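You operate a simulated robot arm through the tools that you are given. There is no shell and no other tool. Be economical: measure what you need, move in short steps, check, and stop when the job is done.

The job below is to be done with a simulated robot arm. You get a single attempt, and the scene is never put back.

TASK
Clamp the steel shaft, sand off its rough patch, brush on a grease stripe.
Fine: orange sanding block, then yellow brush from the grease pot; put both back; the red clamp stays shut. Keep fingers out of oil and grease; leave none showing on the floor. Drop, pinch and damage nothing, leave nothing switched on. Set down upright: yellow brush. A coat counts when it lies all over at full strength: go over it till it gets no stronger. What is to be rubbed or washed off counts as gone when no trace of it is left.
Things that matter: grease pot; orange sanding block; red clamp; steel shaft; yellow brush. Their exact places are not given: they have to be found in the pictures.

The check looks at the end state, three seconds after you hand in, the way a careful person would. Anything else that was tipped, shoved, dropped, spilled or broken makes it a failure.

THE ROBOT
A 7-joint arm with a three-finger gripper on a trunk, on a base that drives. Base frame: it is fixed to the floor where the robot stands at the start and does not move with it; the origin is under the middle of the robot, x ahead of it, y to its left, z up; the surface under the hand at the start is at about z = 900. Units: mm, rad, N and s.
Its first joint turns from -2.897 to 2.897 rad. Places, roughly: grease pot [800, -200, 900]; orange sanding block (8x5x4 cm) [700, 0, 900]; red clamp [700, -100, 1000]. Payload 2.69 kg.
The TCP is the grasp point between the finger pads, 29 mm short of the fingertips. In the tool frame z runs along the fingers and y along their closing line. The gripper opens to 120 mm. The gripper's body begins 78 mm behind the TCP.
Orientation is that of the tool frame in the base frame, as a unit quaternion [x, y, z, w]. With the fingers straight down and closing along the base's y, the tool's x points along the base's -x, its y along +y and its z along -z.

THE INTERFACE
- The arm moves only by the tool servo_tool. Its argument "deltas" is a list of rows, each an object of numbers (a shift or turn left out is 0, a gripper value left out holds the last): "dx", "dy", "dz": the shift along the tool's x, y, z in mm; "ax", "ay", "az": the turn, a rotation vector about the tool's x, y, z in rad. In form: [{"dx": .., "dy": .., "dz": .., "ax": .., "ay": .., "az": ..}, ...]. A call has 1 to 12 rows; each row shifts and turns the commanded pose from where the row before left it, along the tool's axes as they then stand. "hand" is the gripper command, from -1 (shut) to 1 (fully open), values between in proportion, set as the call begins (left out, the last holds). Each row takes 0.2 s and may step no farther than 50 mm and 0.15 rad from the row before; otherwise, or with a gripper value out of range, the whole call is refused. A pose out of reach is approached as far as the arm can. The call stops where the force on the tool passes 40 N (or 10 N more than at its start, if that is more) or the arm is blocked; 0.2 s more then pass. The fingers move at their own pace and stop on an object; they squeeze with about 25 N. The grip force told is the motor's: it shows also when the fingers shut on nothing. Time passes only in rows, and 0.2 s behind the last, so rows that do not move let the fingers close. It gives the time, the measured TCP pose, the force on the tool (base axes), the opening and the grip force at its end, in the units of the frame above (readings bear some noise), with the torque about the TCP (base axes, N m) and any sound that the robot's microphone picked up.
- Cameras (640 x 400 px; columns grow to the right, rows downward): "scene" is now at [275.1, 137.4, 1408]; the picture's right is [-0.66, -0.75, 0.00], its down [-0.48, 0.43, -0.77] and it looks along [0.57, -0.51, -0.64] (base axes); focal length 286 px, centre (320, 200). "wrist" rides on the gripper at [63, 0, -104] in the tool frame; the picture's right is [0.00, 1.00, 0.00], its down [-0.83, 0.00, -0.56] and it looks along [-0.56, 0.00, 0.83] (tool axes); focal length 275 px, centre (320, 200).
- camera(camera): a new picture of that camera. It takes no simulated time.
- lift_body(by): slides the trunk up (or, below 0, down) by that many mm; the arm and the scene camera ride with it, the base frame stays. It gives what a move gives, with no picture.
- drive_base(legs): drives the robot by 1 to 6 legs, each [ahead, left, turn to the left] in mm, mm and rad, along the robot's own axes; the way and the turn of a leg run together, so that a leg with both is an arc; at most 1500 mm and 3.142 rad a leg. The arm and the cameras ride along, it lands a little off, and it stops where it bumps. It gives what a move gives.
- head_to(pan, tilt): turns the head with the scene camera to pan (to the left, within 2.496 rad either way) and tilt (down, from -0.506 to 1.204), counted from straight ahead of the robot. It gives what a move gives.
- probe_pixels(camera, pixels): for up to 12 pixels [column, row] of the newest picture of that camera ("zoom" is the newest enlarged one), the place [x, y, z] in the base frame of the surface seen there, good to about 2 mm, but the place of the scene camera against the robot may be out by one fixed shift of up to 12 mm in any direction. It takes no simulated time.
- enlarge(camera, box): a new picture of the part [left, top, right, bottom] of that camera's present view, enlarged. It takes no simulated time.
- sign_off(): hands the job in; it is judged then, once.

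Keep the steps short. Do not move on a guess: measure, check each grasp and each placing, and mend mistakes. In all there are 80 turns and 52 pictures (those below and enlarged ones count). Leave the gripper open and the arm clear of the work at the hand-in unless told otherwise, and finish with a single line.

The tools are called after "Request:" by a JSON object that holds its "api" and its "payload". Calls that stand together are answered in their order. servo_tool: Moves the arm, as the interface text tells. Its arguments: {"type":"object","properties":{"deltas":{"type":"array"},"hand":{"type":"number"}},"required":["deltas"]} The other tools are called the same way: lift_body (by) slides the trunk up or down; drive_base (legs) drives the base; head_to (pan, tilt) turns the head that bears the scene camera; camera (camera) takes a picture; probe_pixels (camera, pixels) gives the place of the surface under pixels of a picture; enlarge (camera, box) takes an enlarged picture of a part of a camera's view; sign_off () hands the job in.

At the start:

```text
time: 0.0
tcp_pos: [507.1, 28.5, 1233.5]
tool_rot: [0.0, 1.0, 0.0, 0.0]
ft_force: [-0.4, -0.5, 0.5]
wrist_torque: [0.02, 0.02, 0.0]
width: 120.0
grasp_force: 0.0
trunk travel left (down, up): [-400.0, 186.0]
robot x, y, heading: [-2.1, 0.1, 0.002]
head pan, tilt: [-0.724, 0.698]
```

scene: 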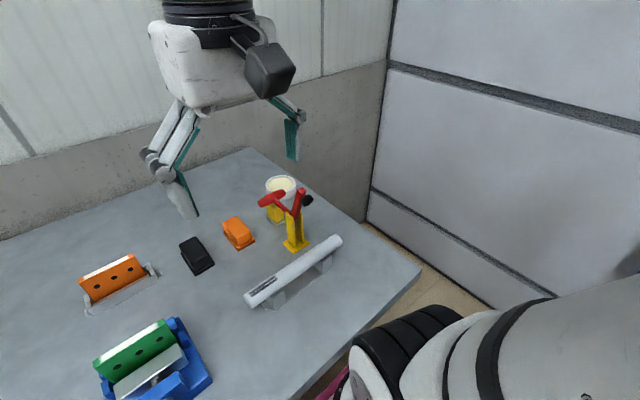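
wrist: 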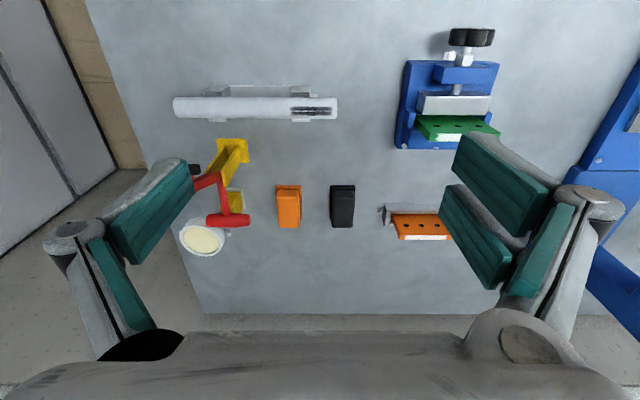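

I see the shaft lying on V-blocks, a red toggle clamp on a yellow post, a pot, and orange and black blocks. I'll enlarge the work area in both cameras.

Request:
{"api": "enlarge", "payload": {"camera": "scene", "box": [160, 160, 360, 320]}}

Request:
{"api": "enlarge", "payload": {"camera": "wrist", "box": [160, 70, 460, 270]}}

```text
2.50 times, centred on (260, 240) of scene
```

zoom: 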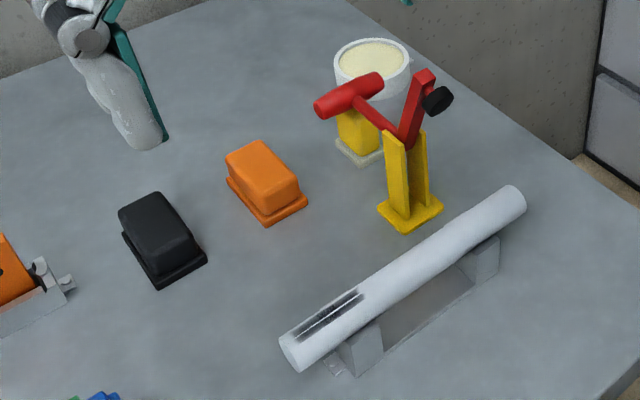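

```text
2.00 times, centred on (310, 170) of wrist
```

zoom: 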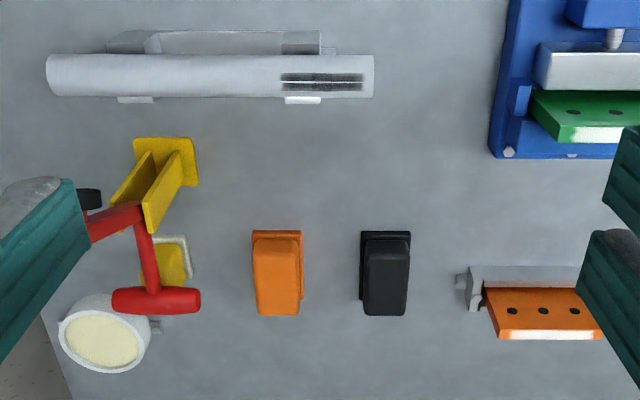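

Now I'll probe key points in the zoomed wrist picture: shaft ends and patch, clamp, handle, brush, pot, sanding block.

Request:
{"api": "probe_pixels", "payload": {"camera": "zoom", "pixels": [[55, 75], [368, 76], [282, 82], [362, 82], [120, 298], [195, 300], [146, 225], [90, 200], [172, 262], [105, 340], [277, 275], [180, 150]]}}

Request:
{"api": "probe_pixels", "payload": {"camera": "wrist", "pixels": [[330, 107], [250, 107], [178, 107], [290, 188], [290, 226], [278, 210], [299, 210], [215, 180], [242, 155], [228, 200], [237, 195], [300, 270]]}}

Request:
{"api": "enlarge", "payload": {"camera": "scene", "box": [240, 165, 350, 255]}}

```text
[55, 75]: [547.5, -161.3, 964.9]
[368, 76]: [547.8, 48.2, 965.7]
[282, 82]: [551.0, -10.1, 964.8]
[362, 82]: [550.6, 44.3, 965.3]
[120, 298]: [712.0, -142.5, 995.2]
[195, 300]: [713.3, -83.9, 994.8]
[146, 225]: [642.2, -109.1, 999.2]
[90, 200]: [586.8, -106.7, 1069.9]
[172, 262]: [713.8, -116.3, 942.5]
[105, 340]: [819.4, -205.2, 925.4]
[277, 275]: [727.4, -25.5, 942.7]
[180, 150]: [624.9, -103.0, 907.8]
```

```text
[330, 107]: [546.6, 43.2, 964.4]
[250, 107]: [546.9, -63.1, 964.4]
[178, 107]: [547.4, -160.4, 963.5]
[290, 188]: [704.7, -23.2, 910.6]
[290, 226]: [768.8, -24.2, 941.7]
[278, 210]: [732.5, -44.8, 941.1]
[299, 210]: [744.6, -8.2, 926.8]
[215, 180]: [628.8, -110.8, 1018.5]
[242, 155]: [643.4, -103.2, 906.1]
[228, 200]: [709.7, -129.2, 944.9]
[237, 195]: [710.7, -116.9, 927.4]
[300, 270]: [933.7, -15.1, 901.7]
```

```text
4.44 times, centred on (295, 210) of scene
```

zoom: 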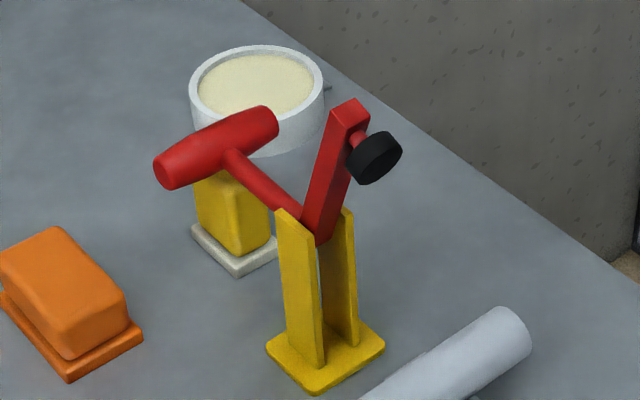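

The yellow brush (block handle on a bristle pad) stands below the clamp's handle. The shaft at x≈548 is inside the near reach limit, so I'll back the base up 90 mm and then take a look.

Request:
{"api": "drive_base", "payload": {"legs": [[-90, 0, 0]]}}

Request:
{"api": "enlarge", "payload": {"camera": "scene", "box": [220, 210, 350, 310]}}

```text
time: 1.1
tcp_pos: [416.5, 29.0, 1233.1]
tool_rot: [-0.001, 1.0, 0.0, 0.0]
ft_force: [-0.1, 1.2, -0.8]
wrist_torque: [-0.02, -0.01, -0.02]
width: 119.9
grasp_force: 0.0
trunk travel left (down, up): [-400.0, 186.0]
robot x, y, heading: [-91.1, 0.0, 0.001]
head pan, tilt: [-0.724, 0.698]
```

```text
4.00 times, centred on (285, 260) of scene
```

zoom: 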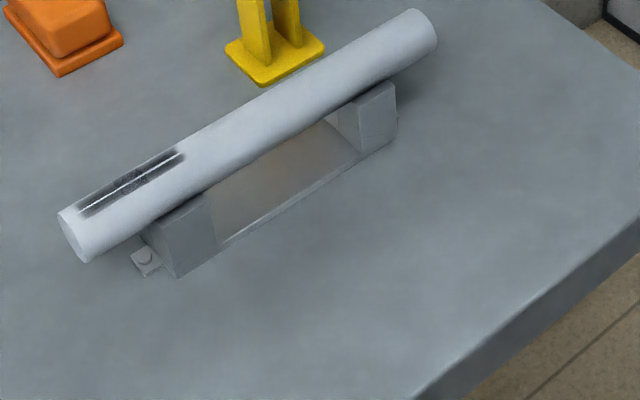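

Next I move above the clamp's T-handle (712, -92) and start turning the hand so that it closes along x.

Request:
{"api": "servo_tool", "payload": {"deltas": [{"dx": -42.2, "dy": -17.3}, {"dx": -42.2, "dy": -17.3}, {"dx": -42.2, "dy": -17.3}, {"dx": -42.2, "dy": -17.3}, {"dx": -42.2, "dy": -17.3}, {"dx": -42.2, "dy": -17.3}, {"dx": -42.2, "dy": -17.3}, {"az": 0.1428}, {"az": 0.1428}, {"az": 0.1428}, {"az": 0.1428}, {"az": 0.1428}]}}

Request:
{"api": "servo_tool", "payload": {"deltas": [{"az": 0.1428}, {"az": 0.1428}, {"az": 0.1428}, {"az": 0.1428}, {"az": 0.1428}, {"az": 0.1428}, {"dz": 40}, {"dz": 40}], "hand": -0.2}}

Request:
{"api": "camera", "payload": {"camera": "wrist"}}

Request:
{"api": "camera", "payload": {"camera": "scene"}}

```text
time: 3.7
tcp_pos: [712.4, -91.9, 1235.1]
tool_rot: [0.352, 0.936, 0.0, 0.001]
ft_force: [0.5, -0.6, -0.4]
wrist_torque: [0.01, 0.02, -0.01]
width: 119.9
grasp_force: 0.1
trunk travel left (down, up): [-400.0, 186.0]
robot x, y, heading: [-88.9, -0.6, 0.003]
head pan, tilt: [-0.724, 0.698]
```

```text
time: 5.5
tcp_pos: [710.8, -93.2, 1153.6]
tool_rot: [0.707, 0.707, 0.0, 0.0]
ft_force: [-0.9, 0.3, 0.7]
wrist_torque: [-0.02, -0.02, -0.02]
width: 48.0
grasp_force: 0.1
trunk travel left (down, up): [-400.0, 186.0]
robot x, y, heading: [-88.8, -0.3, 0.003]
head pan, tilt: [-0.724, 0.698]
```

```text
45 pictures are left
```

wrist: 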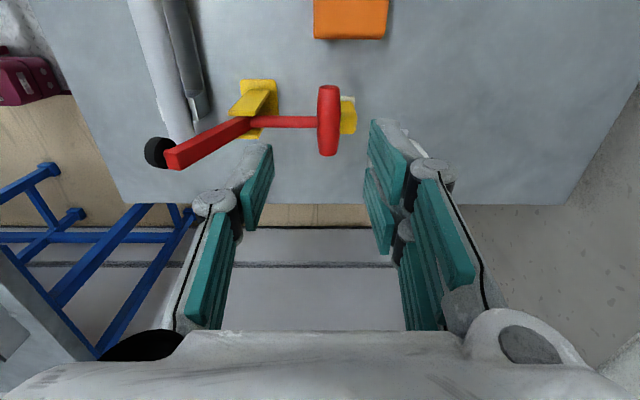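

```text
44 pictures are left
```

scene: 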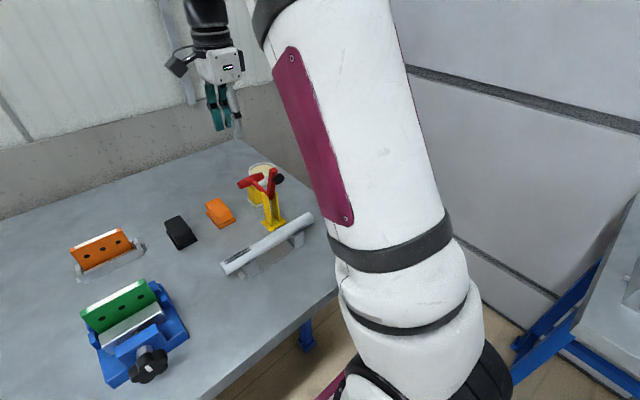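

Clear view of the clamp: bar at (328,120), pad at (157,152), pivot at ~(258,118). Probing them.

Request:
{"api": "probe_pixels", "payload": {"camera": "wrist", "pixels": [[328, 92], [328, 120], [328, 150], [322, 105], [336, 105], [290, 122], [262, 121], [240, 127], [180, 160], [155, 152], [349, 115], [190, 100]]}}

```text
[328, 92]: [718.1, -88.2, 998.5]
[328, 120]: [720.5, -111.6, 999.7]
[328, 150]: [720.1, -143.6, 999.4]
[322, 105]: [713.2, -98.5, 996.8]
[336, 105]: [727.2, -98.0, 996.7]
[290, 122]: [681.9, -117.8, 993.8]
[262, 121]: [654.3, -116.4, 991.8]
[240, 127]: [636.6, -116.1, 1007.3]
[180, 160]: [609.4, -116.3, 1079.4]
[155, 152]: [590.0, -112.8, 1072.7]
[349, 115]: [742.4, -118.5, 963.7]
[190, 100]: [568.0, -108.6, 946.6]
```

The bar's axis is at about (720, y -146..-82, 988) and the pivot near (645, -115, 990). I lower the open fingers over its +y end (y≈-92) with fingertips at z≈975, clear of the brush, then close.

Request:
{"api": "servo_tool", "payload": {"deltas": [{"dy": 9.2, "dz": 40, "dx": 1}, {"dz": 40}, {"dz": 40}, {"dz": 28}, {}]}}

Request:
{"api": "camera", "payload": {"camera": "wrist"}}

```text
time: 6.7
tcp_pos: [720.8, -91.2, 1004.3]
tool_rot: [0.707, 0.707, 0.0, 0.0]
ft_force: [-0.9, -0.5, 0.8]
wrist_torque: [0.01, -0.04, -0.02]
width: 48.3
grasp_force: 0.0
trunk travel left (down, up): [-400.0, 186.0]
robot x, y, heading: [-94.0, 0.4, -0.001]
head pan, tilt: [-0.724, 0.698]
```

```text
43 pictures are left
```

wrist: 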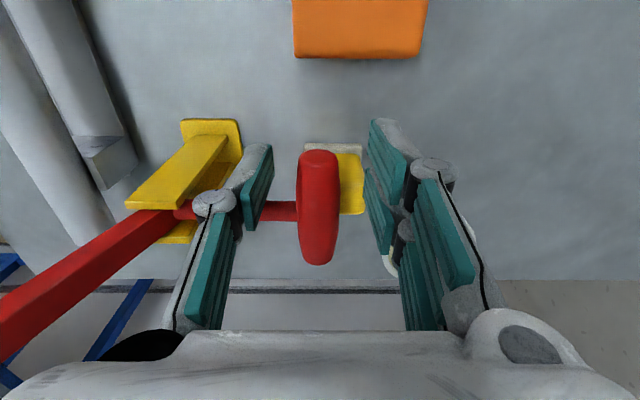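

The bar lies centred between the fingers, which are clear of the brush. Closing.

Request:
{"api": "servo_tool", "payload": {"deltas": [{}, {}, {}], "hand": -1}}

```text
time: 7.5
tcp_pos: [718.0, -91.3, 1005.3]
tool_rot: [0.707, 0.707, 0.0, 0.0]
ft_force: [-10.0, 0.9, -0.1]
wrist_torque: [0.12, 0.2, 0.13]
width: 22.1
grasp_force: 44.9
trunk travel left (down, up): [-400.0, 186.0]
robot x, y, heading: [-94.5, -2.2, 0.004]
head pan, tilt: [-0.724, 0.698]
```

Bar held (width 22). Lifting it along the first 30° of the arc and watching the forces.

Request:
{"api": "servo_tool", "payload": {"deltas": [{"dy": -1.1, "dz": -12.7}, {"dy": -3.3, "dz": -12.3}, {"dy": -5.4, "dz": -11.5}, {}]}}

Request:
{"api": "camera", "payload": {"camera": "scene"}}

```text
time: 8.5
tcp_pos: [712.4, -90.6, 1042.4]
tool_rot: [0.707, 0.707, 0.002, 0.002]
ft_force: [11.2, -1.2, 3.6]
wrist_torque: [0.41, -0.3, 0.05]
width: 22.0
grasp_force: 44.6
trunk travel left (down, up): [-400.0, 186.0]
robot x, y, heading: [-92.5, 2.2, 0.003]
head pan, tilt: [-0.724, 0.698]
```

```text
42 pictures are left
```

scene: 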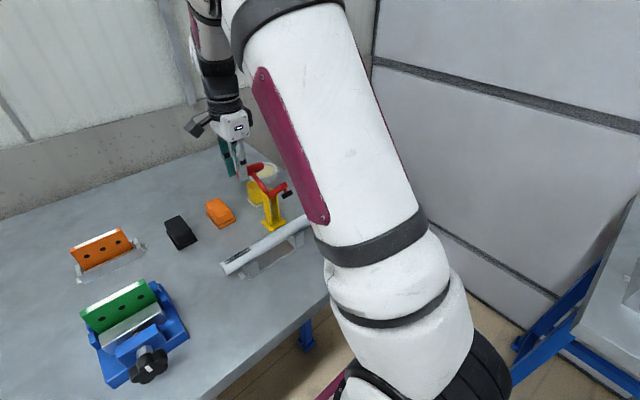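

The arm follows and the pad is coming down. Continuing along the arc.

Request:
{"api": "servo_tool", "payload": {"deltas": [{"dy": -5.3, "dz": -10.4}, {"dy": -9, "dz": -9}, {"dy": -10.4, "dz": -7.3}, {}]}}

Request:
{"api": "enlarge", "payload": {"camera": "scene", "box": [200, 120, 340, 280]}}

```text
time: 9.5
tcp_pos: [688.3, -90.6, 1073.8]
tool_rot: [0.706, 0.708, 0.004, 0.005]
ft_force: [-0.5, 0.9, 1.7]
wrist_torque: [-0.04, 0.11, -0.01]
width: 22.3
grasp_force: 45.0
trunk travel left (down, up): [-400.0, 186.0]
robot x, y, heading: [-90.4, -1.2, -0.001]
head pan, tilt: [-0.724, 0.698]
stopped in row 4: the force on the tool passed its limit at 41 N (the readings are from after the stop); the commanded pose is now the measured one
```

```text
2.50 times, centred on (270, 200) of scene
```

zoom: 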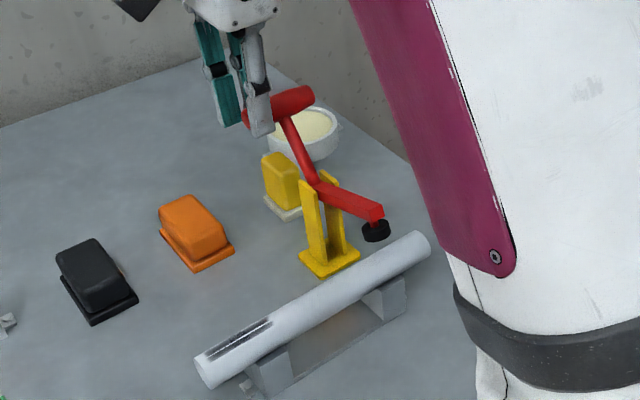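

The real arc has its pivot near (635, 992) and radius ≈84, a bit larger than I assumed. That mismatch gave the force peak. I correct the arc and continue in small steps.

Request:
{"api": "servo_tool", "payload": {"deltas": [{"dy": -5.8, "dz": -4.4}, {"dy": -6.2, "dz": -4}, {"dy": -6.5, "dz": -3.3}, {}]}}

Request:
{"api": "enlarge", "payload": {"camera": "scene", "box": [200, 120, 340, 280]}}

```text
time: 10.5
tcp_pos: [670.6, -90.7, 1084.8]
tool_rot: [0.706, 0.708, 0.003, 0.005]
ft_force: [6.3, -0.1, 4.6]
wrist_torque: [0.17, -0.48, 0.06]
width: 22.2
grasp_force: 44.9
trunk travel left (down, up): [-400.0, 186.0]
robot x, y, heading: [-89.3, 1.7, 0.001]
head pan, tilt: [-0.724, 0.698]
```

```text
2.50 times, centred on (270, 200) of scene
```

zoom: 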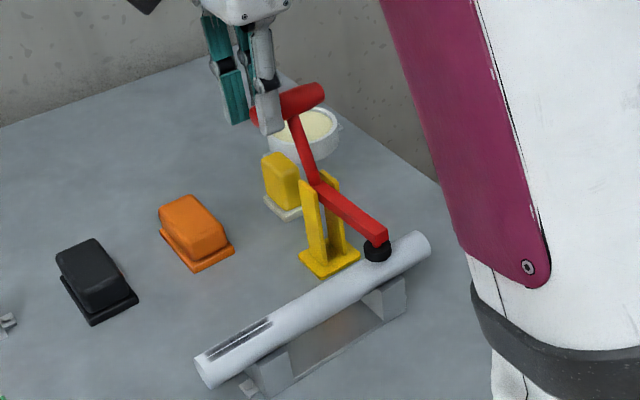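

The pad is almost on the shaft. I keep pushing in small steps until it seats.

Request:
{"api": "servo_tool", "payload": {"deltas": [{"dy": -4.5, "dz": -1.8}, {"dy": -4.6, "dz": -1.5}, {"dy": -4.7, "dz": -1.2}, {}]}}

Request:
{"api": "enlarge", "payload": {"camera": "scene", "box": [220, 160, 340, 260]}}

```text
time: 11.2
tcp_pos: [665.4, -90.0, 1085.9]
tool_rot: [0.706, 0.708, 0.007, 0.01]
ft_force: [11.4, -1.8, -14.0]
wrist_torque: [0.11, -0.31, 0.02]
width: 22.6
grasp_force: 45.6
trunk travel left (down, up): [-400.0, 186.0]
robot x, y, heading: [-91.0, 0.3, 0.002]
head pan, tilt: [-0.724, 0.698]
stopped in row 3: the force on the tool passed its limit at 45 N (the readings are from after the stop); the commanded pose is now the measured one
```

```text
4.00 times, centred on (280, 210) of scene
```

zoom: 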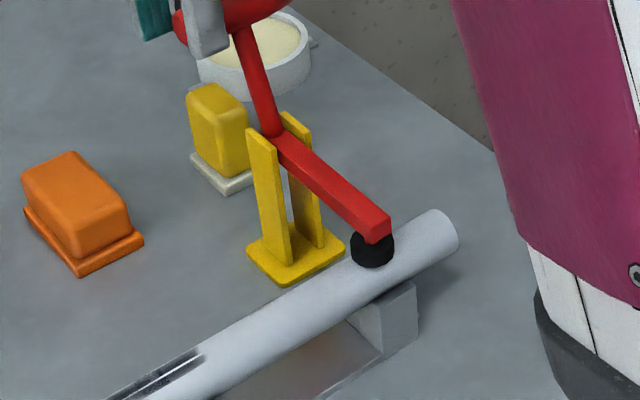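

The pad touches the shaft and the resistance rises. I push once more tangentially, to check it is fully shut.

Request:
{"api": "servo_tool", "payload": {"deltas": [{"dy": -4, "dz": -0.5}, {"dy": -4, "dz": -0.5}, {"dy": -4}, {}]}}

Request:
{"api": "servo_tool", "payload": {"deltas": [{}, {}], "hand": -0.2}}

Request:
{"api": "enlarge", "payload": {"camera": "scene", "box": [220, 140, 340, 260]}}

```text
time: 11.6
tcp_pos: [664.9, -91.7, 1086.2]
tool_rot: [0.706, 0.708, 0.009, 0.012]
ft_force: [15.8, -2.5, -18.3]
wrist_torque: [-0.05, -0.34, 0.01]
width: 22.2
grasp_force: 45.0
trunk travel left (down, up): [-400.0, 186.0]
robot x, y, heading: [-92.1, 0.2, -0.0]
head pan, tilt: [-0.724, 0.698]
stopped in row 2: the force on the tool passed its limit at 45 N (the readings are from after the stop); the commanded pose is now the measured one
```

```text
time: 12.2
tcp_pos: [662.4, -90.6, 1088.7]
tool_rot: [0.706, 0.708, 0.009, 0.013]
ft_force: [0.1, -0.2, 0.0]
wrist_torque: [-0.03, 0.02, 0.01]
width: 48.0
grasp_force: 0.1
trunk travel left (down, up): [-400.0, 186.0]
robot x, y, heading: [-88.3, -0.2, 0.001]
head pan, tilt: [-0.724, 0.698]
```

```text
3.33 times, centred on (280, 200) of scene
```

zoom: 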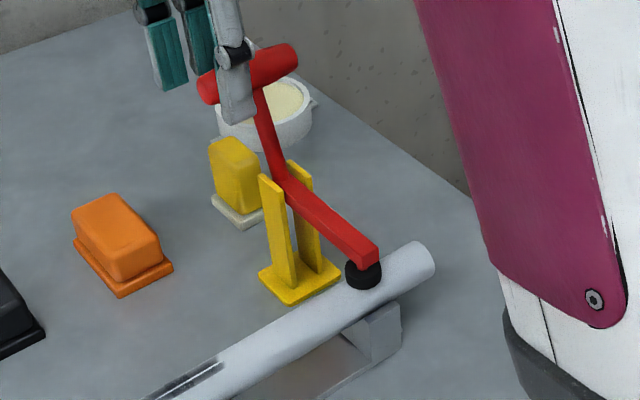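

The clamp stays shut with the pad on the shaft. I lift off, straighten the small tilt and turn the hand back to close along y for the sanding block.

Request:
{"api": "servo_tool", "payload": {"deltas": [{"dz": -45}, {"dz": -45}, {"ax": 0.031, "ay": 0.006}, {"az": -0.15}, {"az": -0.15}, {"az": -0.15}, {"az": -0.15}, {"az": -0.15}, {"az": -0.15}, {"az": -0.15}, {"az": -0.15}, {"az": -0.15}]}}

Request:
{"api": "servo_tool", "payload": {"deltas": [{"az": -0.15}, {"az": -0.0708}, {"dx": -36, "dy": 33}, {"dx": -36, "dy": 33}, {}], "hand": 0.3}}

Request:
{"api": "camera", "payload": {"camera": "wrist"}}

```text
time: 14.8
tcp_pos: [660.3, -90.2, 1178.8]
tool_rot: [0.108, 0.994, 0.0, -0.002]
ft_force: [-0.3, -0.6, -0.8]
wrist_torque: [0.0, 0.0, 0.0]
width: 47.8
grasp_force: 0.2
trunk travel left (down, up): [-400.0, 186.0]
robot x, y, heading: [-97.1, -1.0, 0.007]
head pan, tilt: [-0.724, 0.698]
```

```text
time: 16.0
tcp_pos: [731.5, -23.7, 1177.5]
tool_rot: [-0.001, 1.0, 0.001, -0.001]
ft_force: [-0.6, 0.5, -0.2]
wrist_torque: [0.03, 0.0, -0.04]
width: 77.9
grasp_force: 0.0
trunk travel left (down, up): [-400.0, 186.0]
robot x, y, heading: [-90.6, 0.3, -0.001]
head pan, tilt: [-0.724, 0.698]
```

```text
37 pictures are left
```

wrist: 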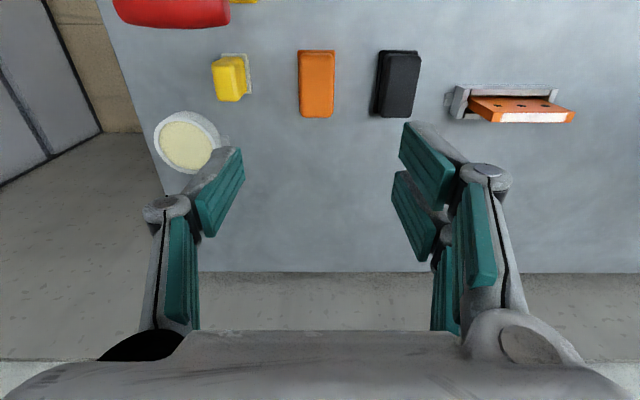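

Good view of the sanding block (317,83), brush (230,78) and pot (187,140). Enlarging and probing them.

Request:
{"api": "enlarge", "payload": {"camera": "wrist", "box": [140, 30, 380, 190]}}

Request:
{"api": "probe_pixels", "payload": {"camera": "wrist", "pixels": [[317, 60], [317, 85], [317, 105], [303, 85], [331, 85], [299, 53], [334, 53], [316, 115], [222, 75], [235, 75], [229, 95], [187, 140]]}}

```text
2.50 times, centred on (260, 110) of wrist
```

zoom: 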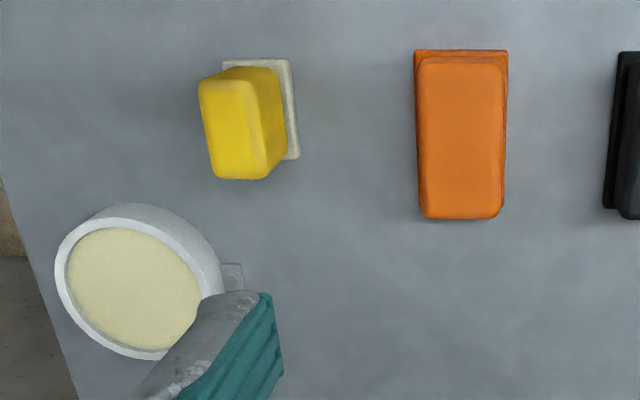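

```text
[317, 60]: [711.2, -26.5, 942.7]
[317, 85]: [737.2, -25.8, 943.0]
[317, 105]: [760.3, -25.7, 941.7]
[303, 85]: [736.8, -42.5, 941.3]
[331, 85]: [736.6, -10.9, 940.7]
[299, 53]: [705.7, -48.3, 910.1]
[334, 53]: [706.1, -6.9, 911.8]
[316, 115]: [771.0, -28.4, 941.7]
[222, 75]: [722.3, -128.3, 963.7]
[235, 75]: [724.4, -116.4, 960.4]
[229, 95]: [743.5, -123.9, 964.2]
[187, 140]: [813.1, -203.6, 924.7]
```

The block's body is centred at (737, -27), 39 mm wide across y, top at z 943, on a lip up to z≈911. I descend to TCP z≈943 so the tips stay above the lip.

Request:
{"api": "servo_tool", "payload": {"deltas": [{"dx": -5.5, "dy": -3.3}, {"dz": 48}, {"dz": 48}, {"dz": 48}, {"dz": 48}, {"dz": 30}, {"dz": 12}, {}]}}

Request:
{"api": "camera", "payload": {"camera": "wrist"}}

```text
time: 17.8
tcp_pos: [736.5, -25.7, 943.6]
tool_rot: [-0.001, 1.0, 0.001, -0.002]
ft_force: [0.5, 0.0, 0.2]
wrist_torque: [0.02, -0.01, -0.02]
width: 77.9
grasp_force: 0.3
trunk travel left (down, up): [-400.0, 186.0]
robot x, y, heading: [-89.3, -1.3, 0.0]
head pan, tilt: [-0.724, 0.698]
```

```text
35 pictures are left
```

wrist: 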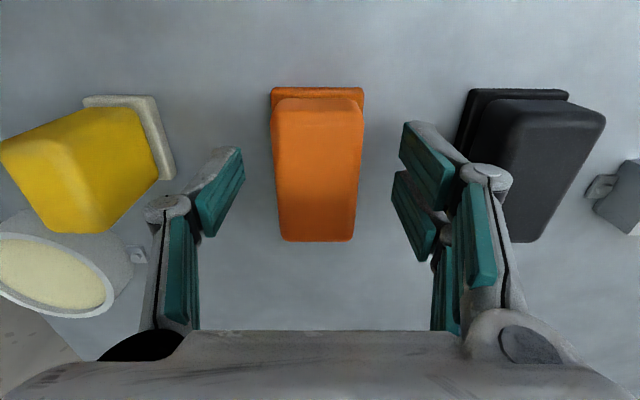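

The block lies between the fingers. Closing on it and lifting a little.

Request:
{"api": "servo_tool", "payload": {"deltas": [{}, {}, {}], "hand": -1}}

Request:
{"api": "servo_tool", "payload": {"deltas": [{"dz": -20}, {"dz": -40}, {"dz": -45}, {}]}}

Request:
{"api": "camera", "payload": {"camera": "wrist"}}

```text
time: 18.6
tcp_pos: [736.7, -27.5, 945.1]
tool_rot: [-0.001, 1.0, 0.001, -0.001]
ft_force: [0.0, 0.1, 0.4]
wrist_torque: [-0.01, 0.0, -0.01]
width: 39.7
grasp_force: 25.2
trunk travel left (down, up): [-400.0, 186.0]
robot x, y, heading: [-91.6, 0.5, 0.0]
head pan, tilt: [-0.724, 0.698]
```

```text
time: 19.6
tcp_pos: [738.1, -27.1, 1048.8]
tool_rot: [-0.001, 1.0, 0.0, -0.001]
ft_force: [0.0, 0.2, -1.6]
wrist_torque: [0.0, 0.04, -0.01]
width: 39.7
grasp_force: 25.3
trunk travel left (down, up): [-400.0, 186.0]
robot x, y, heading: [-91.4, 0.3, 0.003]
head pan, tilt: [-0.724, 0.698]
```

```text
34 pictures are left
```

wrist: 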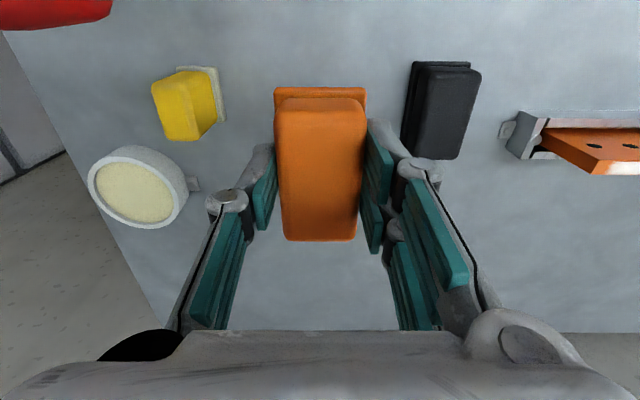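

Block held; its underside is 45 mm below the TCP (release pose: 736.7, -27.5, 945.1). Moving it over the patch at (549, 17), underside about 15 mm above the shaft.

Request:
{"api": "servo_tool", "payload": {"deltas": [{"dx": 38, "dy": 9}, {"dx": 38, "dy": 9}, {"dx": 38, "dy": 9}, {"dx": 38, "dy": 9}, {"dx": 38, "dy": 8}, {"dz": 22}, {}]}}

Request:
{"api": "camera", "payload": {"camera": "scene"}}

```text
time: 21.2
tcp_pos: [545.5, 18.0, 1027.6]
tool_rot: [-0.001, 1.0, 0.001, -0.001]
ft_force: [-0.2, -0.4, -0.3]
wrist_torque: [0.03, -0.02, -0.01]
width: 39.2
grasp_force: 25.4
trunk travel left (down, up): [-400.0, 186.0]
robot x, y, heading: [-90.2, 1.5, -0.003]
head pan, tilt: [-0.724, 0.698]
```

```text
33 pictures are left
```

scene: 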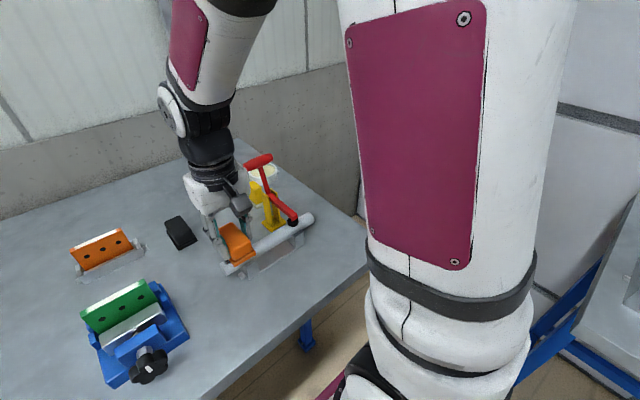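

Aligned over the patch. Lowering until I feel light contact.

Request:
{"api": "servo_tool", "payload": {"deltas": [{"dz": 10}, {"dz": 4}, {"dz": 2}, {"dz": 2}, {}]}}

```text
time: 22.4
tcp_pos: [546.1, 17.9, 1008.8]
tool_rot: [-0.001, 1.0, 0.001, -0.002]
ft_force: [-0.4, 0.1, -0.4]
wrist_torque: [-0.02, 0.0, -0.03]
width: 39.2
grasp_force: 24.8
trunk travel left (down, up): [-400.0, 186.0]
robot x, y, heading: [-89.1, 0.0, -0.001]
head pan, tilt: [-0.724, 0.698]
```

Request:
{"api": "servo_tool", "payload": {"deltas": [{"dz": 1.5}, {"dz": 1.5}, {}]}}

```text
time: 23.2
tcp_pos: [547.9, 16.6, 1006.7]
tool_rot: [-0.001, 1.0, 0.001, 0.0]
ft_force: [-2.6, 1.8, 18.1]
wrist_torque: [0.07, -0.02, -0.01]
width: 39.2
grasp_force: 24.8
trunk travel left (down, up): [-400.0, 186.0]
robot x, y, heading: [-90.6, 3.5, 0.006]
head pan, tilt: [-0.724, 0.698]
```

Contact at 18 N. Rubbing along the shaft back and forth.

Request:
{"api": "servo_tool", "payload": {"deltas": [{"dy": 15}, {"dy": -20}, {"dy": -20}, {"dy": 20}, {"dy": 20}, {"dy": -20}, {"dy": -20}, {"dy": 20}, {"dy": 20}, {"dy": -15}, {}]}}

```text
time: 25.6
tcp_pos: [546.5, 17.1, 1006.8]
tool_rot: [-0.002, 1.0, 0.001, -0.001]
ft_force: [1.1, 6.4, 17.6]
wrist_torque: [0.27, -0.09, 0.02]
width: 39.3
grasp_force: 25.7
trunk travel left (down, up): [-400.0, 186.0]
robot x, y, heading: [-90.3, -1.0, 0.001]
head pan, tilt: [-0.724, 0.698]
```

Lifting the block and moving it aside so the scene camera can see the patch.

Request:
{"api": "servo_tool", "payload": {"deltas": [{"dz": -40}, {"dx": -45}, {"dx": -45}, {}]}}

Request:
{"api": "enlarge", "payload": {"camera": "scene", "box": [200, 210, 330, 290]}}

```text
time: 26.6
tcp_pos: [636.1, 17.4, 1046.9]
tool_rot: [-0.001, 1.0, 0.001, 0.0]
ft_force: [0.9, 0.4, -0.4]
wrist_torque: [-0.01, -0.01, 0.02]
width: 39.4
grasp_force: 24.8
trunk travel left (down, up): [-400.0, 186.0]
robot x, y, heading: [-88.1, 2.5, 0.0]
head pan, tilt: [-0.724, 0.698]
```

```text
4.92 times, centred on (265, 250) of scene
```

zoom: 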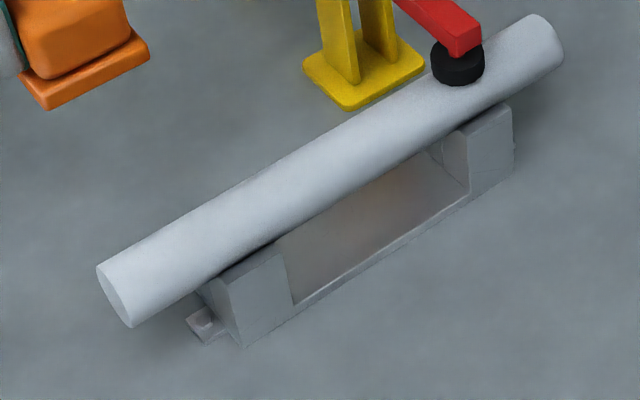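

The patch seems gone. A closer look at the spot, to be sure.

Request:
{"api": "enlarge", "payload": {"camera": "scene", "box": [215, 240, 271, 280]}}

```text
10.00 times, centred on (243, 260) of scene
```

zoom: 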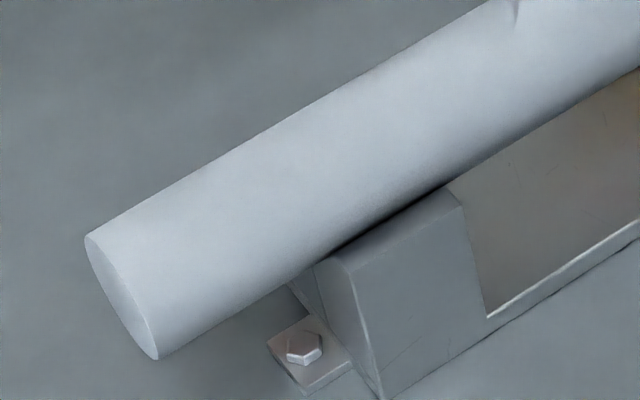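

No trace left. Returning the sanding block to its place (736.7, -27.5, 945).

Request:
{"api": "servo_tool", "payload": {"deltas": [{"dx": -34, "dy": -15}, {"dx": -34, "dy": -15}, {"dx": -32.6, "dy": -14.9}, {"dz": 40}, {"dz": 40}, {"dz": 18}, {}]}}

```text
time: 28.2
tcp_pos: [738.6, -26.7, 947.1]
tool_rot: [-0.002, 1.0, 0.001, -0.001]
ft_force: [-0.4, -0.9, -1.1]
wrist_torque: [0.0, 0.04, 0.02]
width: 39.6
grasp_force: 24.8
trunk travel left (down, up): [-400.0, 186.0]
robot x, y, heading: [-88.8, 0.4, 0.001]
head pan, tilt: [-0.724, 0.698]
```

Request:
{"api": "servo_tool", "payload": {"deltas": [{"dz": 1.3}, {"dz": 1.2}, {}]}}

```text
time: 29.0
tcp_pos: [737.4, -27.0, 945.0]
tool_rot: [-0.001, 1.0, 0.001, -0.001]
ft_force: [-0.8, -0.7, -0.5]
wrist_torque: [0.0, 0.01, 0.01]
width: 39.4
grasp_force: 25.1
trunk travel left (down, up): [-400.0, 186.0]
robot x, y, heading: [-91.1, -0.3, 0.001]
head pan, tilt: [-0.724, 0.698]
```

No contact yet (the block may have slid up a bit in the fingers while sanding). Lowering in 1 mm steps.

Request:
{"api": "servo_tool", "payload": {"deltas": [{"dz": 1}, {"dz": 1}, {}]}}

```text
time: 29.8
tcp_pos: [737.0, -26.9, 943.6]
tool_rot: [-0.001, 1.0, 0.001, -0.001]
ft_force: [0.0, 1.5, 2.7]
wrist_torque: [0.01, 0.12, -0.02]
width: 39.4
grasp_force: 25.2
trunk travel left (down, up): [-400.0, 186.0]
robot x, y, heading: [-93.2, 0.1, 0.008]
head pan, tilt: [-0.724, 0.698]
```

Touchdown. Releasing, rising, and moving to look at the brush.

Request:
{"api": "servo_tool", "payload": {"deltas": [{}, {}, {"dz": -40}, {"dz": -45}, {"dz": -45}, {"dx": 35, "dy": -32}, {"dy": -32}, {"dy": -32}, {}], "hand": 0.3}}

Request:
{"api": "camera", "payload": {"camera": "wrist"}}

```text
time: 31.8
tcp_pos: [703.1, -123.7, 1075.0]
tool_rot: [-0.001, 1.0, 0.001, -0.001]
ft_force: [0.0, -0.2, 0.4]
wrist_torque: [-0.04, 0.01, 0.02]
width: 78.1
grasp_force: 0.1
trunk travel left (down, up): [-400.0, 186.0]
robot x, y, heading: [-91.1, 0.7, -0.003]
head pan, tilt: [-0.724, 0.698]
```

```text
30 pictures are left
```

wrist: 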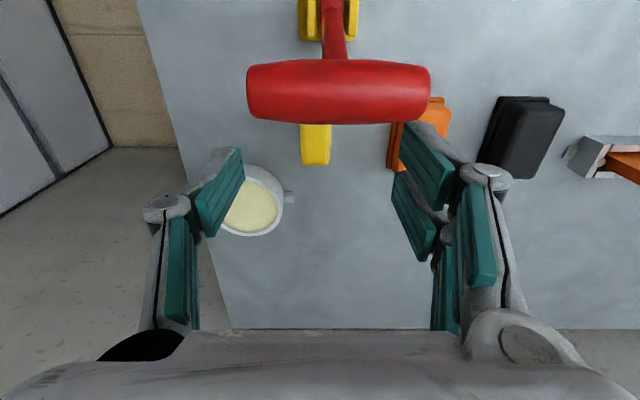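

The red handle's bar (x≈665, z≈1070) would foul the wrist camera if I went down in this orientation. I raise the hand and turn it by 180° so the camera is on the far side.

Request:
{"api": "servo_tool", "payload": {"deltas": [{"dz": -45}, {"dz": -45}, {"az": 0.15}, {"az": 0.15}, {"az": 0.15}, {"az": 0.15}, {"az": 0.15}, {"az": 0.15}, {"az": 0.15}, {"az": 0.15}, {"az": 0.15}, {"az": 0.15}]}}

Request:
{"api": "servo_tool", "payload": {"deltas": [{"az": 0.15}, {"az": 0.15}, {"az": 0.15}, {"az": 0.15}, {"az": 0.15}, {"az": 0.15}, {"az": 0.15}, {"az": 0.15}, {"az": 0.15}, {"az": 0.15}, {"az": 0.1416}, {}]}}

```text
time: 34.4
tcp_pos: [703.5, -124.1, 1164.0]
tool_rot: [0.682, 0.732, 0.0, -0.002]
ft_force: [0.0, 0.0, 0.1]
wrist_torque: [0.0, 0.04, -0.04]
width: 78.1
grasp_force: 0.0
trunk travel left (down, up): [-400.0, 186.0]
robot x, y, heading: [-90.8, 2.9, 0.0]
head pan, tilt: [-0.724, 0.698]
```

```text
time: 37.0
tcp_pos: [703.2, -124.5, 1163.3]
tool_rot: [1.0, 0.0, -0.001, -0.001]
ft_force: [0.7, 0.5, 0.2]
wrist_torque: [0.0, -0.02, 0.0]
width: 77.8
grasp_force: 0.0
trunk travel left (down, up): [-400.0, 186.0]
robot x, y, heading: [-92.6, 2.0, -0.003]
head pan, tilt: [-0.724, 0.698]
```

The turn worked: tool x is now +X, y is -Y. Moving 30 mm to +x and looking.

Request:
{"api": "servo_tool", "payload": {"deltas": [{"dx": 25}, {}]}}

Request:
{"api": "camera", "payload": {"camera": "wrist"}}

```text
time: 37.6
tcp_pos: [727.3, -123.4, 1162.9]
tool_rot: [1.0, 0.002, 0.0, 0.0]
ft_force: [-0.6, -0.7, 0.5]
wrist_torque: [-0.02, 0.0, 0.04]
width: 78.0
grasp_force: 0.0
trunk travel left (down, up): [-400.0, 186.0]
robot x, y, heading: [-88.4, 0.1, -0.003]
head pan, tilt: [-0.724, 0.698]
```

```text
29 pictures are left
```

wrist: 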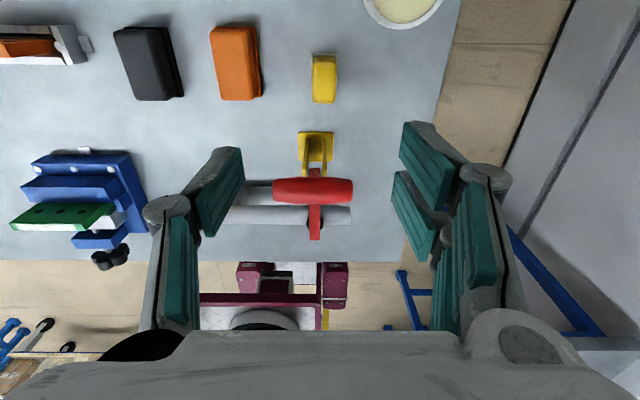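

Request:
{"api": "probe_pixels", "payload": {"camera": "wrist", "pixels": [[324, 58], [323, 70], [323, 100], [314, 80], [333, 80], [314, 64], [334, 64], [314, 97], [333, 97], [235, 60], [405, 5]]}}

Request:
{"api": "enlarge", "payload": {"camera": "wrist", "box": [275, 30, 375, 110]}}

```text
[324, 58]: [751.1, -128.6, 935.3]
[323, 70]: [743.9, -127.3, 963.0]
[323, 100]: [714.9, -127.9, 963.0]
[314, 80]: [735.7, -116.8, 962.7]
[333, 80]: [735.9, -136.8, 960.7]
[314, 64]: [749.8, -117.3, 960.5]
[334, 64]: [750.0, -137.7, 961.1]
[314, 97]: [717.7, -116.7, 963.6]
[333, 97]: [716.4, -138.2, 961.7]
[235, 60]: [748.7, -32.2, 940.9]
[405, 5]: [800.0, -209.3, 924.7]
```

```text
5.00 times, centred on (325, 70) of wrist
```

zoom: 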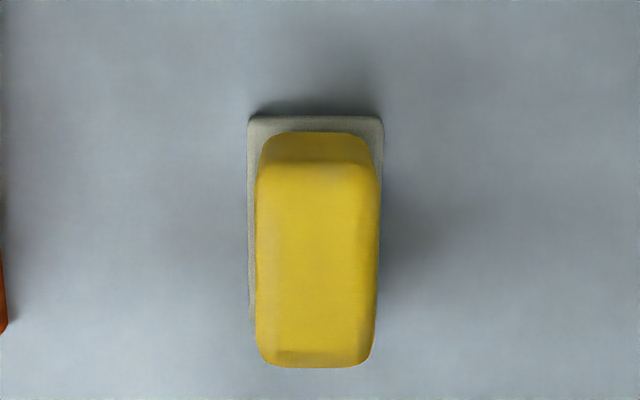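

The brush handle is centred at (732, -127.4), 24 mm wide in y, top at 963. Descending to TCP z≈957 and gripping it by the upper part.

Request:
{"api": "servo_tool", "payload": {"deltas": [{"dx": 4.7, "dy": 4}, {"dz": 48}, {"dz": 48}, {"dz": 48}, {"dz": 40}, {"dz": 21}, {}], "hand": 0}}

Request:
{"api": "servo_tool", "payload": {"deltas": [{}, {}, {}], "hand": -1}}

Request:
{"api": "camera", "payload": {"camera": "wrist"}}

```text
time: 39.2
tcp_pos: [732.0, -128.0, 958.0]
tool_rot: [1.0, 0.001, -0.001, -0.001]
ft_force: [-0.4, 0.0, 0.6]
wrist_torque: [0.0, 0.03, 0.02]
width: 60.0
grasp_force: 0.0
trunk travel left (down, up): [-400.0, 186.0]
robot x, y, heading: [-91.1, 3.8, 0.003]
head pan, tilt: [-0.724, 0.698]
```

```text
time: 40.0
tcp_pos: [732.0, -128.2, 959.0]
tool_rot: [1.0, 0.001, -0.001, -0.001]
ft_force: [0.0, -1.1, -0.1]
wrist_torque: [-0.04, 0.01, 0.03]
width: 25.4
grasp_force: 25.2
trunk travel left (down, up): [-400.0, 186.0]
robot x, y, heading: [-91.2, -1.4, -0.001]
head pan, tilt: [-0.724, 0.698]
```

```text
27 pictures are left
```

wrist: 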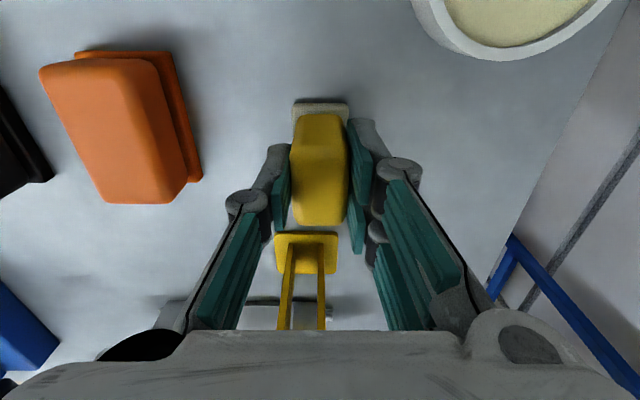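

Brush held (25 mm), underside at TCP−58.5. I lift it 80 mm and shift toward the pot to measure the pot.

Request:
{"api": "servo_tool", "payload": {"deltas": [{"dz": -40}, {"dz": -40}, {"dx": 20, "dy": 15}, {}]}}

Request:
{"api": "camera", "payload": {"camera": "wrist"}}

```text
time: 41.0
tcp_pos: [752.9, -144.9, 1038.0]
tool_rot: [1.0, 0.002, -0.001, -0.001]
ft_force: [-0.1, 0.4, -0.5]
wrist_torque: [-0.02, 0.02, -0.03]
width: 25.6
grasp_force: 24.9
trunk travel left (down, up): [-400.0, 186.0]
robot x, y, heading: [-93.6, 2.6, 0.002]
head pan, tilt: [-0.724, 0.698]
```

```text
26 pictures are left
```

wrist: 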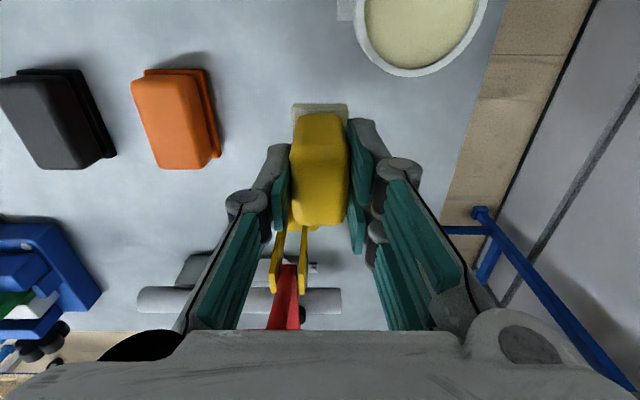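

Request:
{"api": "probe_pixels", "payload": {"camera": "wrist", "pixels": [[420, 15], [420, 40], [420, 62], [420, 72], [370, 15], [360, 15], [478, 12], [483, 15], [450, 2], [440, 60], [388, 58], [344, 10]]}}

```text
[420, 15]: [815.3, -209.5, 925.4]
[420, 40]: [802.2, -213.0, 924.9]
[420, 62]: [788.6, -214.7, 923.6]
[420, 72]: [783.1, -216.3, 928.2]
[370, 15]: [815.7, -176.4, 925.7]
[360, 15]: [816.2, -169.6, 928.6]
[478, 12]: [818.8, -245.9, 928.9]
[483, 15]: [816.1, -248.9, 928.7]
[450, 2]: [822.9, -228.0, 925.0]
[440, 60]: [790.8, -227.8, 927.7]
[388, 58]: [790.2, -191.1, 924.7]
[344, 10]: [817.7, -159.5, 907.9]
```

Pot: centre ≈(820, -209.5), rim z≈929 and inner radius ≈35, grease surface z≈925. The brush (50×30) fits. Moving above it.

Request:
{"api": "servo_tool", "payload": {"deltas": [{"dx": 33.5, "dy": 32.3}, {"dx": 33.5, "dy": 32.3}, {"dz": 25}, {}]}}

Request:
{"api": "camera", "payload": {"camera": "wrist"}}

Request:
{"api": "enlarge", "payload": {"camera": "scene", "box": [200, 100, 340, 220]}}

```text
time: 42.0
tcp_pos: [820.5, -207.6, 1012.9]
tool_rot: [1.0, 0.001, -0.001, -0.001]
ft_force: [-1.1, 0.3, -0.5]
wrist_torque: [0.02, -0.01, -0.01]
width: 25.7
grasp_force: 25.3
trunk travel left (down, up): [-400.0, 186.0]
robot x, y, heading: [-90.2, 2.4, 0.002]
head pan, tilt: [-0.724, 0.698]
```

```text
25 pictures are left
```

wrist: 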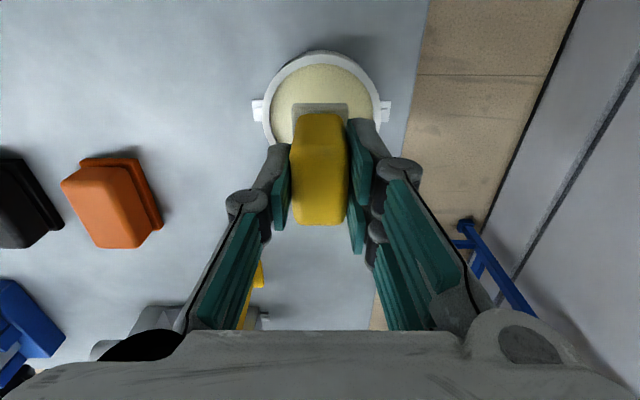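

```text
3.33 times, centred on (270, 160) of scene
```

zoom: 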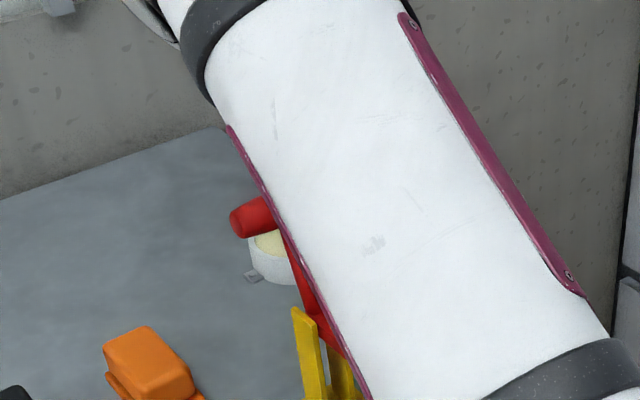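

Brush and pot line up sideways. Probing the far rim and the lugs to confirm the pot's centre in x.

Request:
{"api": "probe_pixels", "payload": {"camera": "wrist", "pixels": [[321, 53], [321, 62], [321, 70], [258, 104], [386, 104], [267, 108], [379, 108]]}}

```text
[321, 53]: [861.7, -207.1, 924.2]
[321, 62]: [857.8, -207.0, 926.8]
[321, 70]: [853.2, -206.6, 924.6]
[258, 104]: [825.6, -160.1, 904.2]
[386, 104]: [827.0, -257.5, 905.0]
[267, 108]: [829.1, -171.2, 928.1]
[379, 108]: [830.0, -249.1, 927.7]
```

Pot centre is (821, -209). Lowering the bristles ≈3 mm into the grease (TCP≈981; fingertips at 952, well above the rim).

Request:
{"api": "servo_tool", "payload": {"deltas": [{"dx": 0.5, "dy": 1.5, "dz": 20}, {"dz": 7}, {"dz": 4}, {"dz": 2}, {}]}}

```text
time: 43.2
tcp_pos: [820.3, -207.5, 981.5]
tool_rot: [1.0, 0.002, 0.0, 0.001]
ft_force: [-1.0, 1.0, 9.9]
wrist_torque: [0.0, 0.24, 0.04]
width: 25.4
grasp_force: 25.1
trunk travel left (down, up): [-400.0, 186.0]
robot x, y, heading: [-92.7, 2.7, 0.0]
head pan, tilt: [-0.724, 0.698]
```

Contact with the grease at 10 N. I dwell, lift slowly and look at the bristles.

Request:
{"api": "servo_tool", "payload": {"deltas": [{}, {}, {"dz": -5}, {"dz": -10}, {"dz": -15}, {"dz": -25}, {}]}}

Request:
{"api": "camera", "payload": {"camera": "wrist"}}

```text
time: 44.8
tcp_pos: [820.8, -207.7, 1037.3]
tool_rot: [1.0, 0.002, -0.002, 0.0]
ft_force: [-0.2, 0.5, -0.7]
wrist_torque: [-0.01, 0.0, 0.03]
width: 25.7
grasp_force: 25.3
trunk travel left (down, up): [-400.0, 186.0]
robot x, y, heading: [-91.5, 0.2, 0.002]
head pan, tilt: [-0.724, 0.698]
```

```text
23 pictures are left
```

wrist: 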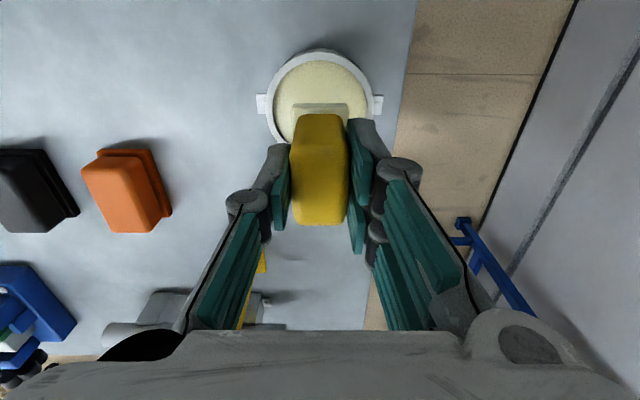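

Bristles are loaded. I travel round the clamp: first along +y at x≈821, then back to the patch at (548, 17).

Request:
{"api": "servo_tool", "payload": {"deltas": [{"dy": -45}, {"dy": -45}, {"dy": -45}, {"dy": -45}, {"dy": -45}, {"dx": -45.5}, {"dx": -45.5}, {"dx": -45.5}, {"dx": -45.5}, {"dx": -45.5}, {"dx": -45.5}, {}]}}

Request:
{"api": "camera", "payload": {"camera": "wrist"}}

```text
time: 47.4
tcp_pos: [545.5, 14.0, 1034.5]
tool_rot: [1.0, 0.001, -0.001, -0.001]
ft_force: [0.0, 0.0, -1.4]
wrist_torque: [0.01, -0.01, 0.03]
width: 25.5
grasp_force: 24.8
trunk travel left (down, up): [-400.0, 186.0]
robot x, y, heading: [-90.4, -1.4, 0.0]
head pan, tilt: [-0.724, 0.698]
```

```text
22 pictures are left
```

wrist: 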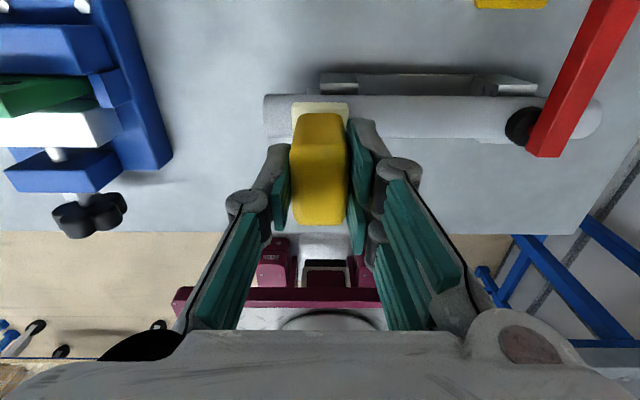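

The brush is over the right stretch of the shaft. Lowering to light contact.

Request:
{"api": "servo_tool", "payload": {"deltas": [{"dx": 2, "dz": 9}, {"dz": 2}, {"dz": 2}, {}]}}

```text
time: 48.4
tcp_pos: [548.5, 14.6, 1023.0]
tool_rot: [1.0, 0.001, -0.001, 0.0]
ft_force: [0.2, -0.2, -0.3]
wrist_torque: [-0.04, 0.01, -0.01]
width: 25.5
grasp_force: 25.5
trunk travel left (down, up): [-400.0, 186.0]
robot x, y, heading: [-90.9, -2.8, -0.004]
head pan, tilt: [-0.724, 0.698]
```

Request:
{"api": "servo_tool", "payload": {"deltas": [{"dz": 1.2}, {"dz": 1.2}, {}]}}

```text
time: 49.2
tcp_pos: [548.8, 15.2, 1020.4]
tool_rot: [1.0, 0.002, 0.0, -0.001]
ft_force: [-1.9, 1.2, 11.6]
wrist_torque: [0.03, 0.05, 0.01]
width: 25.7
grasp_force: 25.5
trunk travel left (down, up): [-400.0, 186.0]
robot x, y, heading: [-93.4, -1.2, 0.001]
head pan, tilt: [-0.724, 0.698]
```

Contact at 12 N. Stroking along the patch stretch (TCP y from about −2 to 36).

Request:
{"api": "servo_tool", "payload": {"deltas": [{"dy": -10}, {"dy": -11}, {"dy": 13}, {"dy": 13}, {"dy": 13}, {"dy": -13}, {"dy": -13}, {"dy": -13}, {"dy": 13}, {"dy": 13}, {"dy": 13}, {}]}}

Request:
{"api": "servo_tool", "payload": {"deltas": [{"dz": -20}, {"dz": -30}, {"dx": 45}, {"dx": 45}, {"dx": 20}, {}]}}

Request:
{"api": "enlarge", "payload": {"camera": "scene", "box": [200, 210, 330, 290]}}

```text
time: 51.8
tcp_pos: [547.6, -2.9, 1020.5]
tool_rot: [1.0, 0.001, -0.001, -0.001]
ft_force: [0.1, 4.5, 12.0]
wrist_torque: [0.1, -0.06, 0.04]
width: 25.9
grasp_force: 25.3
trunk travel left (down, up): [-400.0, 186.0]
robot x, y, heading: [-87.8, -0.1, 0.0]
head pan, tilt: [-0.724, 0.698]
```

```text
time: 53.2
tcp_pos: [658.7, -2.3, 1068.9]
tool_rot: [1.0, 0.001, -0.001, -0.001]
ft_force: [0.2, 0.1, -1.1]
wrist_torque: [-0.03, -0.01, 0.03]
width: 25.5
grasp_force: 24.7
trunk travel left (down, up): [-400.0, 186.0]
robot x, y, heading: [-90.4, -1.0, 0.002]
head pan, tilt: [-0.724, 0.698]
```

```text
4.92 times, centred on (265, 250) of scene
```

zoom: 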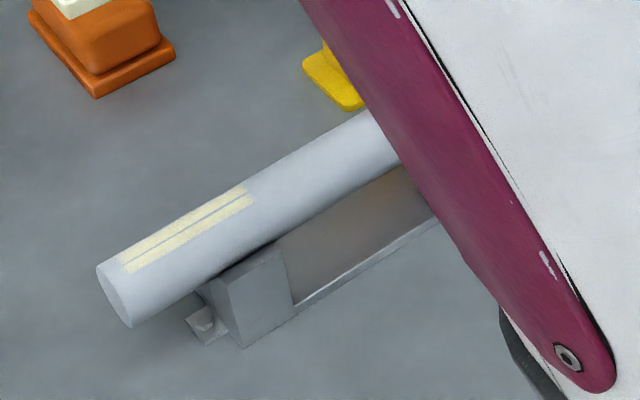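

The grease stripe lies on the old patch zone. A close-up to judge its strength.

Request:
{"api": "enlarge", "payload": {"camera": "scene", "box": [215, 240, 271, 280]}}

```text
10.00 times, centred on (243, 260) of scene
```

zoom: 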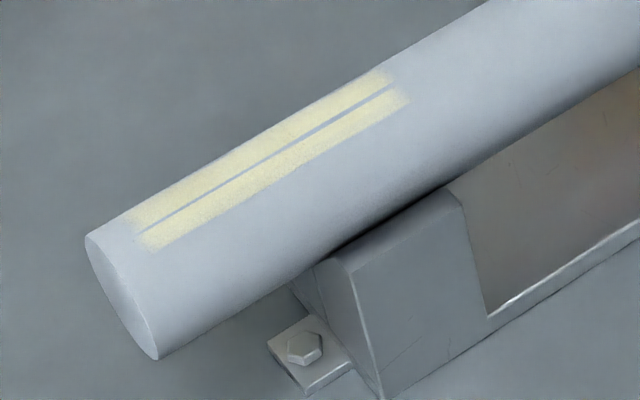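

The stripe's ends are still a bit faint. I go over it again with the brush, reaching further past both ends.

Request:
{"api": "servo_tool", "payload": {"deltas": [{"dx": -45}, {"dx": -45}, {"dx": -20.7}, {"dz": 30}, {"dz": 15}, {}]}}

Request:
{"api": "servo_tool", "payload": {"deltas": [{"dz": 2}, {"dz": 1.5}, {}]}}

```text
time: 54.6
tcp_pos: [547.1, -1.5, 1025.0]
tool_rot: [1.0, 0.001, -0.001, -0.001]
ft_force: [-0.4, 0.4, -1.3]
wrist_torque: [0.03, -0.01, -0.01]
width: 25.5
grasp_force: 24.8
trunk travel left (down, up): [-400.0, 186.0]
robot x, y, heading: [-89.5, 1.1, 0.004]
head pan, tilt: [-0.724, 0.698]
```

```text
time: 55.4
tcp_pos: [547.9, -2.6, 1022.6]
tool_rot: [1.0, 0.003, -0.001, -0.001]
ft_force: [0.3, -0.2, -0.7]
wrist_torque: [0.01, 0.02, -0.01]
width: 25.2
grasp_force: 24.6
trunk travel left (down, up): [-400.0, 186.0]
robot x, y, heading: [-93.2, 1.8, -0.002]
head pan, tilt: [-0.724, 0.698]
```

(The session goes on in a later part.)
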